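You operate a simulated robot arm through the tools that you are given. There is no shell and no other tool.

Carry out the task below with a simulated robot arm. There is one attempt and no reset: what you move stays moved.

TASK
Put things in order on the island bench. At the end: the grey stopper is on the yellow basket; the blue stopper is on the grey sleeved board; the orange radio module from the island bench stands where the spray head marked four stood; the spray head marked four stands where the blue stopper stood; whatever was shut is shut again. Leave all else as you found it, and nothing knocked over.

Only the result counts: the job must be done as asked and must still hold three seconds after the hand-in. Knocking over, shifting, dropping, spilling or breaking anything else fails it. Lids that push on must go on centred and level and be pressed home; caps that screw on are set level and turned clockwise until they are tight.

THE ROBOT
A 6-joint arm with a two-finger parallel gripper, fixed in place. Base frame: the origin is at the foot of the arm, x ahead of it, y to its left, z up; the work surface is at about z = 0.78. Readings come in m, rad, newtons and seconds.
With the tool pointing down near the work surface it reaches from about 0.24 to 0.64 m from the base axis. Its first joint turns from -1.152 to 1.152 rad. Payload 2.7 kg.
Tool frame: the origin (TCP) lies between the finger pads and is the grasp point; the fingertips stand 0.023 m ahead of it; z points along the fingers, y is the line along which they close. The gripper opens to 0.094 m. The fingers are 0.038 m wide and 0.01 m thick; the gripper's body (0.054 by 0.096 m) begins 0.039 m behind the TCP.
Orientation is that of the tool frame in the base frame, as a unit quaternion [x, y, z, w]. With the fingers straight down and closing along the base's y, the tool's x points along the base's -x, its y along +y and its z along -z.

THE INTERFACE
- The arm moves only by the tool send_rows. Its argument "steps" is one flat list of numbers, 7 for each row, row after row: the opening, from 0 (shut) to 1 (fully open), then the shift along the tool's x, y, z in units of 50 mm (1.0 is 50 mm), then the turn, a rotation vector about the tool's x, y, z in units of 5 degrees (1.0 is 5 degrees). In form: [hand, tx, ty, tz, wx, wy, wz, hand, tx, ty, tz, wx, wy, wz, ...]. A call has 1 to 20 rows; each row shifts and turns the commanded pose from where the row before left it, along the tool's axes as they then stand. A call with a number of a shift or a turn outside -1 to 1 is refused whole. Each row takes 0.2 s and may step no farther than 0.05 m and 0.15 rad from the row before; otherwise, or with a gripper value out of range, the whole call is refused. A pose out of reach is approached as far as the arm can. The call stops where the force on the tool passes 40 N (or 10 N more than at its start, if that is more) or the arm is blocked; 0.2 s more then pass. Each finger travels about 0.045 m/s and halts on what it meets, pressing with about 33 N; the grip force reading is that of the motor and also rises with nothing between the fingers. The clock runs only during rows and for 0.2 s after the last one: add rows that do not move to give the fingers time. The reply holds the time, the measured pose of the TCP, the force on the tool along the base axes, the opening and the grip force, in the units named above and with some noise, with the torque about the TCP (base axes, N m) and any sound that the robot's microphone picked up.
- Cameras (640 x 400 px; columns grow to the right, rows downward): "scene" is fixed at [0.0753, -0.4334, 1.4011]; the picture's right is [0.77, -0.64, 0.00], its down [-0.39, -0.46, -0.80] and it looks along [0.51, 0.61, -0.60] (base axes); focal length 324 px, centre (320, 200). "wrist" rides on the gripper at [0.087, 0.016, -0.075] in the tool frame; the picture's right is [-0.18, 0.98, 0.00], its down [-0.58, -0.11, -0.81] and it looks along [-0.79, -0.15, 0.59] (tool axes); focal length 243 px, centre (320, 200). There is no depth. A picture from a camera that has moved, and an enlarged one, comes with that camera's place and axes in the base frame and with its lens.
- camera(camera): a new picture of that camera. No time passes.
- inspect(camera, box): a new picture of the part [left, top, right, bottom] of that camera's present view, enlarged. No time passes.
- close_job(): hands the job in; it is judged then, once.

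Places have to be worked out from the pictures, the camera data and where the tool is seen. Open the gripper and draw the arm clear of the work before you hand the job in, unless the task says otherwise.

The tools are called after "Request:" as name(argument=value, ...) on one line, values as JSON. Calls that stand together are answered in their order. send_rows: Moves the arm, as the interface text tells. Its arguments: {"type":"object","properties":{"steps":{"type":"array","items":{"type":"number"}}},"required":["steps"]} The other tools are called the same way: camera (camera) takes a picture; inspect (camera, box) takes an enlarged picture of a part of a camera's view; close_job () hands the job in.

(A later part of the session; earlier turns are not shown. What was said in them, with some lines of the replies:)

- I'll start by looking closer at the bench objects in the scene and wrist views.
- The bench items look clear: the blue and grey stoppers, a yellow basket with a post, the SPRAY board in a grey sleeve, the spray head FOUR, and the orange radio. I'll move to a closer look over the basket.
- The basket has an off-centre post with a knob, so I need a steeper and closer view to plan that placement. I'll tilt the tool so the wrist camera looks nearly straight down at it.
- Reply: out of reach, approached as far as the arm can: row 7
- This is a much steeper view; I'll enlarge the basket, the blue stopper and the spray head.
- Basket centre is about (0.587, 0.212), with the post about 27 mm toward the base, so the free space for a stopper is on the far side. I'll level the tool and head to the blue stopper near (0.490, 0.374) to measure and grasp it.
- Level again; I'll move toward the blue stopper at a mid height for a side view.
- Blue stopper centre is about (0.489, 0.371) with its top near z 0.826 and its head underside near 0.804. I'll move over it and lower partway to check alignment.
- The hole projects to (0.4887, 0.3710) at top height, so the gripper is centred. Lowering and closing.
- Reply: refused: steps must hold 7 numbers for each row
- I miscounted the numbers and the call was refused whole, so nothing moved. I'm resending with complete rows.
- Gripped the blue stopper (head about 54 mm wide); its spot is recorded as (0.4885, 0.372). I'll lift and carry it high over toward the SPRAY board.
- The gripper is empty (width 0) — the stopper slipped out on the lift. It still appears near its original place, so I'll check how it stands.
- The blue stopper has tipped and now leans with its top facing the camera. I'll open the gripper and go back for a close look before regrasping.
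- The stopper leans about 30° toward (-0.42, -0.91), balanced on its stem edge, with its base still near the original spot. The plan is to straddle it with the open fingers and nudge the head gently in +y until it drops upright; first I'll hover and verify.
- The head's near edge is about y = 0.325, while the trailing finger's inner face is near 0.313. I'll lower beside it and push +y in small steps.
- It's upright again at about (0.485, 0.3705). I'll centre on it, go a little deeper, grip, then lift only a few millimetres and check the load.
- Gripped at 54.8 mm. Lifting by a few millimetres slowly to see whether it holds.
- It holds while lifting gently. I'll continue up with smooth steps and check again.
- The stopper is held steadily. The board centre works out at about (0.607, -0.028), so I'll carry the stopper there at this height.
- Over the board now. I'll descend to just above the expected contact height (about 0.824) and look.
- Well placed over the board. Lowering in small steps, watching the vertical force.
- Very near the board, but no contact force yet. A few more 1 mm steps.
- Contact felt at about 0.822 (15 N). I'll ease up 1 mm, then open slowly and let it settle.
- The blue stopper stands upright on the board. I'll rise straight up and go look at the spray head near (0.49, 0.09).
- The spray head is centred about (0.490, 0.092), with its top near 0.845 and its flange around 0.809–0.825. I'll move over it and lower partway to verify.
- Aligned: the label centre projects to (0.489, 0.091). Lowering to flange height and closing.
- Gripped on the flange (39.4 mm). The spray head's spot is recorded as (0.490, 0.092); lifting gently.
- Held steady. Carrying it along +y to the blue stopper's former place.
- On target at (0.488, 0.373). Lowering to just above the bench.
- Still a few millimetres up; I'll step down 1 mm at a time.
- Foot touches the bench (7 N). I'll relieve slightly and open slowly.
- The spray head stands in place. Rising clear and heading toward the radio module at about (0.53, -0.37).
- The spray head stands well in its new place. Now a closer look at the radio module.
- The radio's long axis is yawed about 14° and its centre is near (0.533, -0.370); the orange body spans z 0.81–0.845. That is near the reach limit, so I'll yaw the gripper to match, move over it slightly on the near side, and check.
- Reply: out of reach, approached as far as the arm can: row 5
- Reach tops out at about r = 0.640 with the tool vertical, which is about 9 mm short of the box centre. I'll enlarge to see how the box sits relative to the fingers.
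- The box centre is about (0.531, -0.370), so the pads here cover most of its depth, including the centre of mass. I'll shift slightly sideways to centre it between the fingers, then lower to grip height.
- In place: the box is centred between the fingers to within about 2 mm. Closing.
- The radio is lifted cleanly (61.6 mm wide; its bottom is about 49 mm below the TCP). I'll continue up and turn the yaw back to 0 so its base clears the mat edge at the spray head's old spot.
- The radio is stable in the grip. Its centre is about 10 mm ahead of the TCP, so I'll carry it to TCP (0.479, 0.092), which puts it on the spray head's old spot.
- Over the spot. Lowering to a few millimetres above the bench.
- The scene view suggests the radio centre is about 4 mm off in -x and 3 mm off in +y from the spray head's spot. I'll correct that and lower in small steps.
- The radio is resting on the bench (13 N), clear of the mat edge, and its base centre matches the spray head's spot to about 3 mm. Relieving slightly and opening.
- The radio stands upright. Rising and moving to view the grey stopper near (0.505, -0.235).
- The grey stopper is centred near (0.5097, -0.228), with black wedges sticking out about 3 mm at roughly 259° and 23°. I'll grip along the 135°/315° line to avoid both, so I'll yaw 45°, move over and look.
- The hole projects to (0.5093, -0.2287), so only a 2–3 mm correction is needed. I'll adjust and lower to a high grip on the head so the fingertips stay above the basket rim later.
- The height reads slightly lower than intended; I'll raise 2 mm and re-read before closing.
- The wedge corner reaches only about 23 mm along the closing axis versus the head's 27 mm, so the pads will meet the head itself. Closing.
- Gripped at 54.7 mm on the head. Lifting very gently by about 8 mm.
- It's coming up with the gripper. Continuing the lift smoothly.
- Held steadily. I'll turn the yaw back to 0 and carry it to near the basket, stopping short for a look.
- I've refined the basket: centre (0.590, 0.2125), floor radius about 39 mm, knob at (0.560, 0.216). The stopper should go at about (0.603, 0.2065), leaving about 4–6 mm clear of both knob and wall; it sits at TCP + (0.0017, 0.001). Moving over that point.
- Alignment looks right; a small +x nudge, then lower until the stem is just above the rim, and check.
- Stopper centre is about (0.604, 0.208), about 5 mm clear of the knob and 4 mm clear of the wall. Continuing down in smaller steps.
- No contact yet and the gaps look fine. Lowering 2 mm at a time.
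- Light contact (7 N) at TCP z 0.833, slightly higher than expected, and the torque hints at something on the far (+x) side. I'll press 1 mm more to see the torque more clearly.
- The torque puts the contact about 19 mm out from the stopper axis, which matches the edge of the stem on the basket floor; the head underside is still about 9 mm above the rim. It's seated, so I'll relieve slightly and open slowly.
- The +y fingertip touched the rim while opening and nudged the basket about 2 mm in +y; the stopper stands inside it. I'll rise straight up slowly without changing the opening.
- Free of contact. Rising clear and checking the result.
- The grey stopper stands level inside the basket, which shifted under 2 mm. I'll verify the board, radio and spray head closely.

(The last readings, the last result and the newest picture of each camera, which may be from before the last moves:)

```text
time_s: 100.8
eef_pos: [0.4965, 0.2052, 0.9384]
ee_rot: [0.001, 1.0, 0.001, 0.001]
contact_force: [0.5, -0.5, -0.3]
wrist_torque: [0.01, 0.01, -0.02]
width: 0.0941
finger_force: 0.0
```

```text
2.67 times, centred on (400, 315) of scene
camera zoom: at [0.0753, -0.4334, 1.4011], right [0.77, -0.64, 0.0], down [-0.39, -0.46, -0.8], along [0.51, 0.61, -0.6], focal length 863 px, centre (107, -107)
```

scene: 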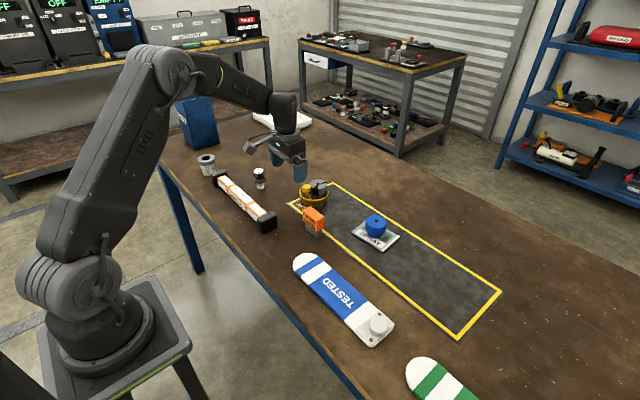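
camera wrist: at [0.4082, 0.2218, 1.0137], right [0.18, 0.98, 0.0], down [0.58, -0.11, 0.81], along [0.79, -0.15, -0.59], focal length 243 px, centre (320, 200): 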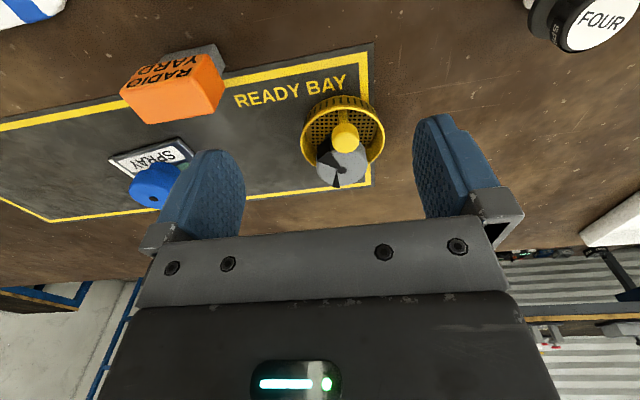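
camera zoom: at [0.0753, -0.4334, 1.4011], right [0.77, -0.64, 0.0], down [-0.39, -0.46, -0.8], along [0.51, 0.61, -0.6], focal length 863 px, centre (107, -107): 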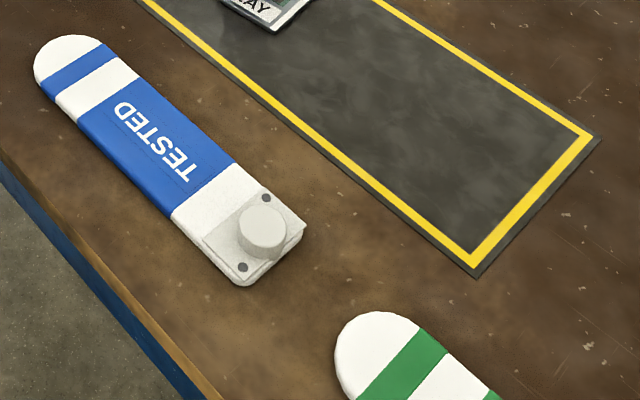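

Everything is standing as asked: the board is unmoved, the radio and spray head are upright, and the grey stopper is in the basket. Drawing the arm back up to its start area, open, before handing in.

Request:
send_rows(steps=[1, 0, 0, -0.8, 0, 0, 0, 1, 0.5, -0.2, -0.7, 0, 0, 0, 1, 0.6, -0.3, -0.6, 0, 0, 0, 1, 0.6, -0.3, -0.6, 0, 0, 0, 1, 0.4, -0.1, -0.2, 0, 0, 0, 1, 0, 0, 0, 0, 0, 0, 1, 0, 0, 0, 0, 0, 0, 1, 0, 0, 0, 0, 0, 0, 1, 0, 0, 0, 0, 0, 0])

Request:
camera(camera="scene")

```text
time_s: 102.8
eef_pos: [0.3933, 0.1609, 1.0861]
ee_rot: [0.0, 1.0, 0.001, 0.0]
contact_force: [-0.7, -0.9, -0.2]
wrist_torque: [0.01, -0.06, -0.05]
width: 0.0938
finger_force: 0.0
```

```text
taken
```

scene: 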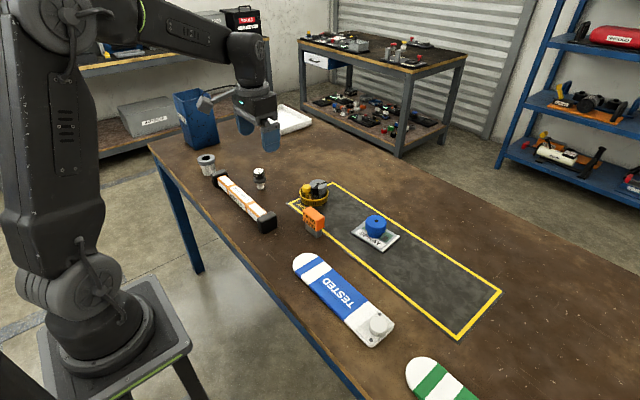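

The arm is clear, the gripper is open, and all items stand stable in the picture. Handing in.

Request:
close_job()

```text
The job is handed in.
```

The job is handed in and all four moves are done. In the last pictures everything stood upright and stable, but I don't have the judging result.

- **Grey stopper:** it stands level inside the yellow basket, on the basket floor beside the post. I read "on the basket" as this, not balanced on the knob.
- **Blue stopper:** it stands on the grey board labelled SPRAY, which I took to be the grey sleeved board. The board did not move.
- **Orange radio module:** it stands where spray head four stood, to within about 3 mm. I turned it about 14° from its original angle so its base cleared the mat edge.
- **Spray head four:** it stands where the blue stopper stood, to within a couple of millimetres.
- **Shut items:** I opened nothing, so there was nothing to shut again.

Two things went wrong on the way:

- **Blue stopper tipped:** on the first lift it slipped from the grip and was left leaning. I nudged it upright, gripped it again and lifted more slowly.
- **Basket nudged:** when I released the grey stopper, a fingertip touched the basket rim and shifted the basket just under 2 mm. I left it there, since pushing it back risked a bigger shift.
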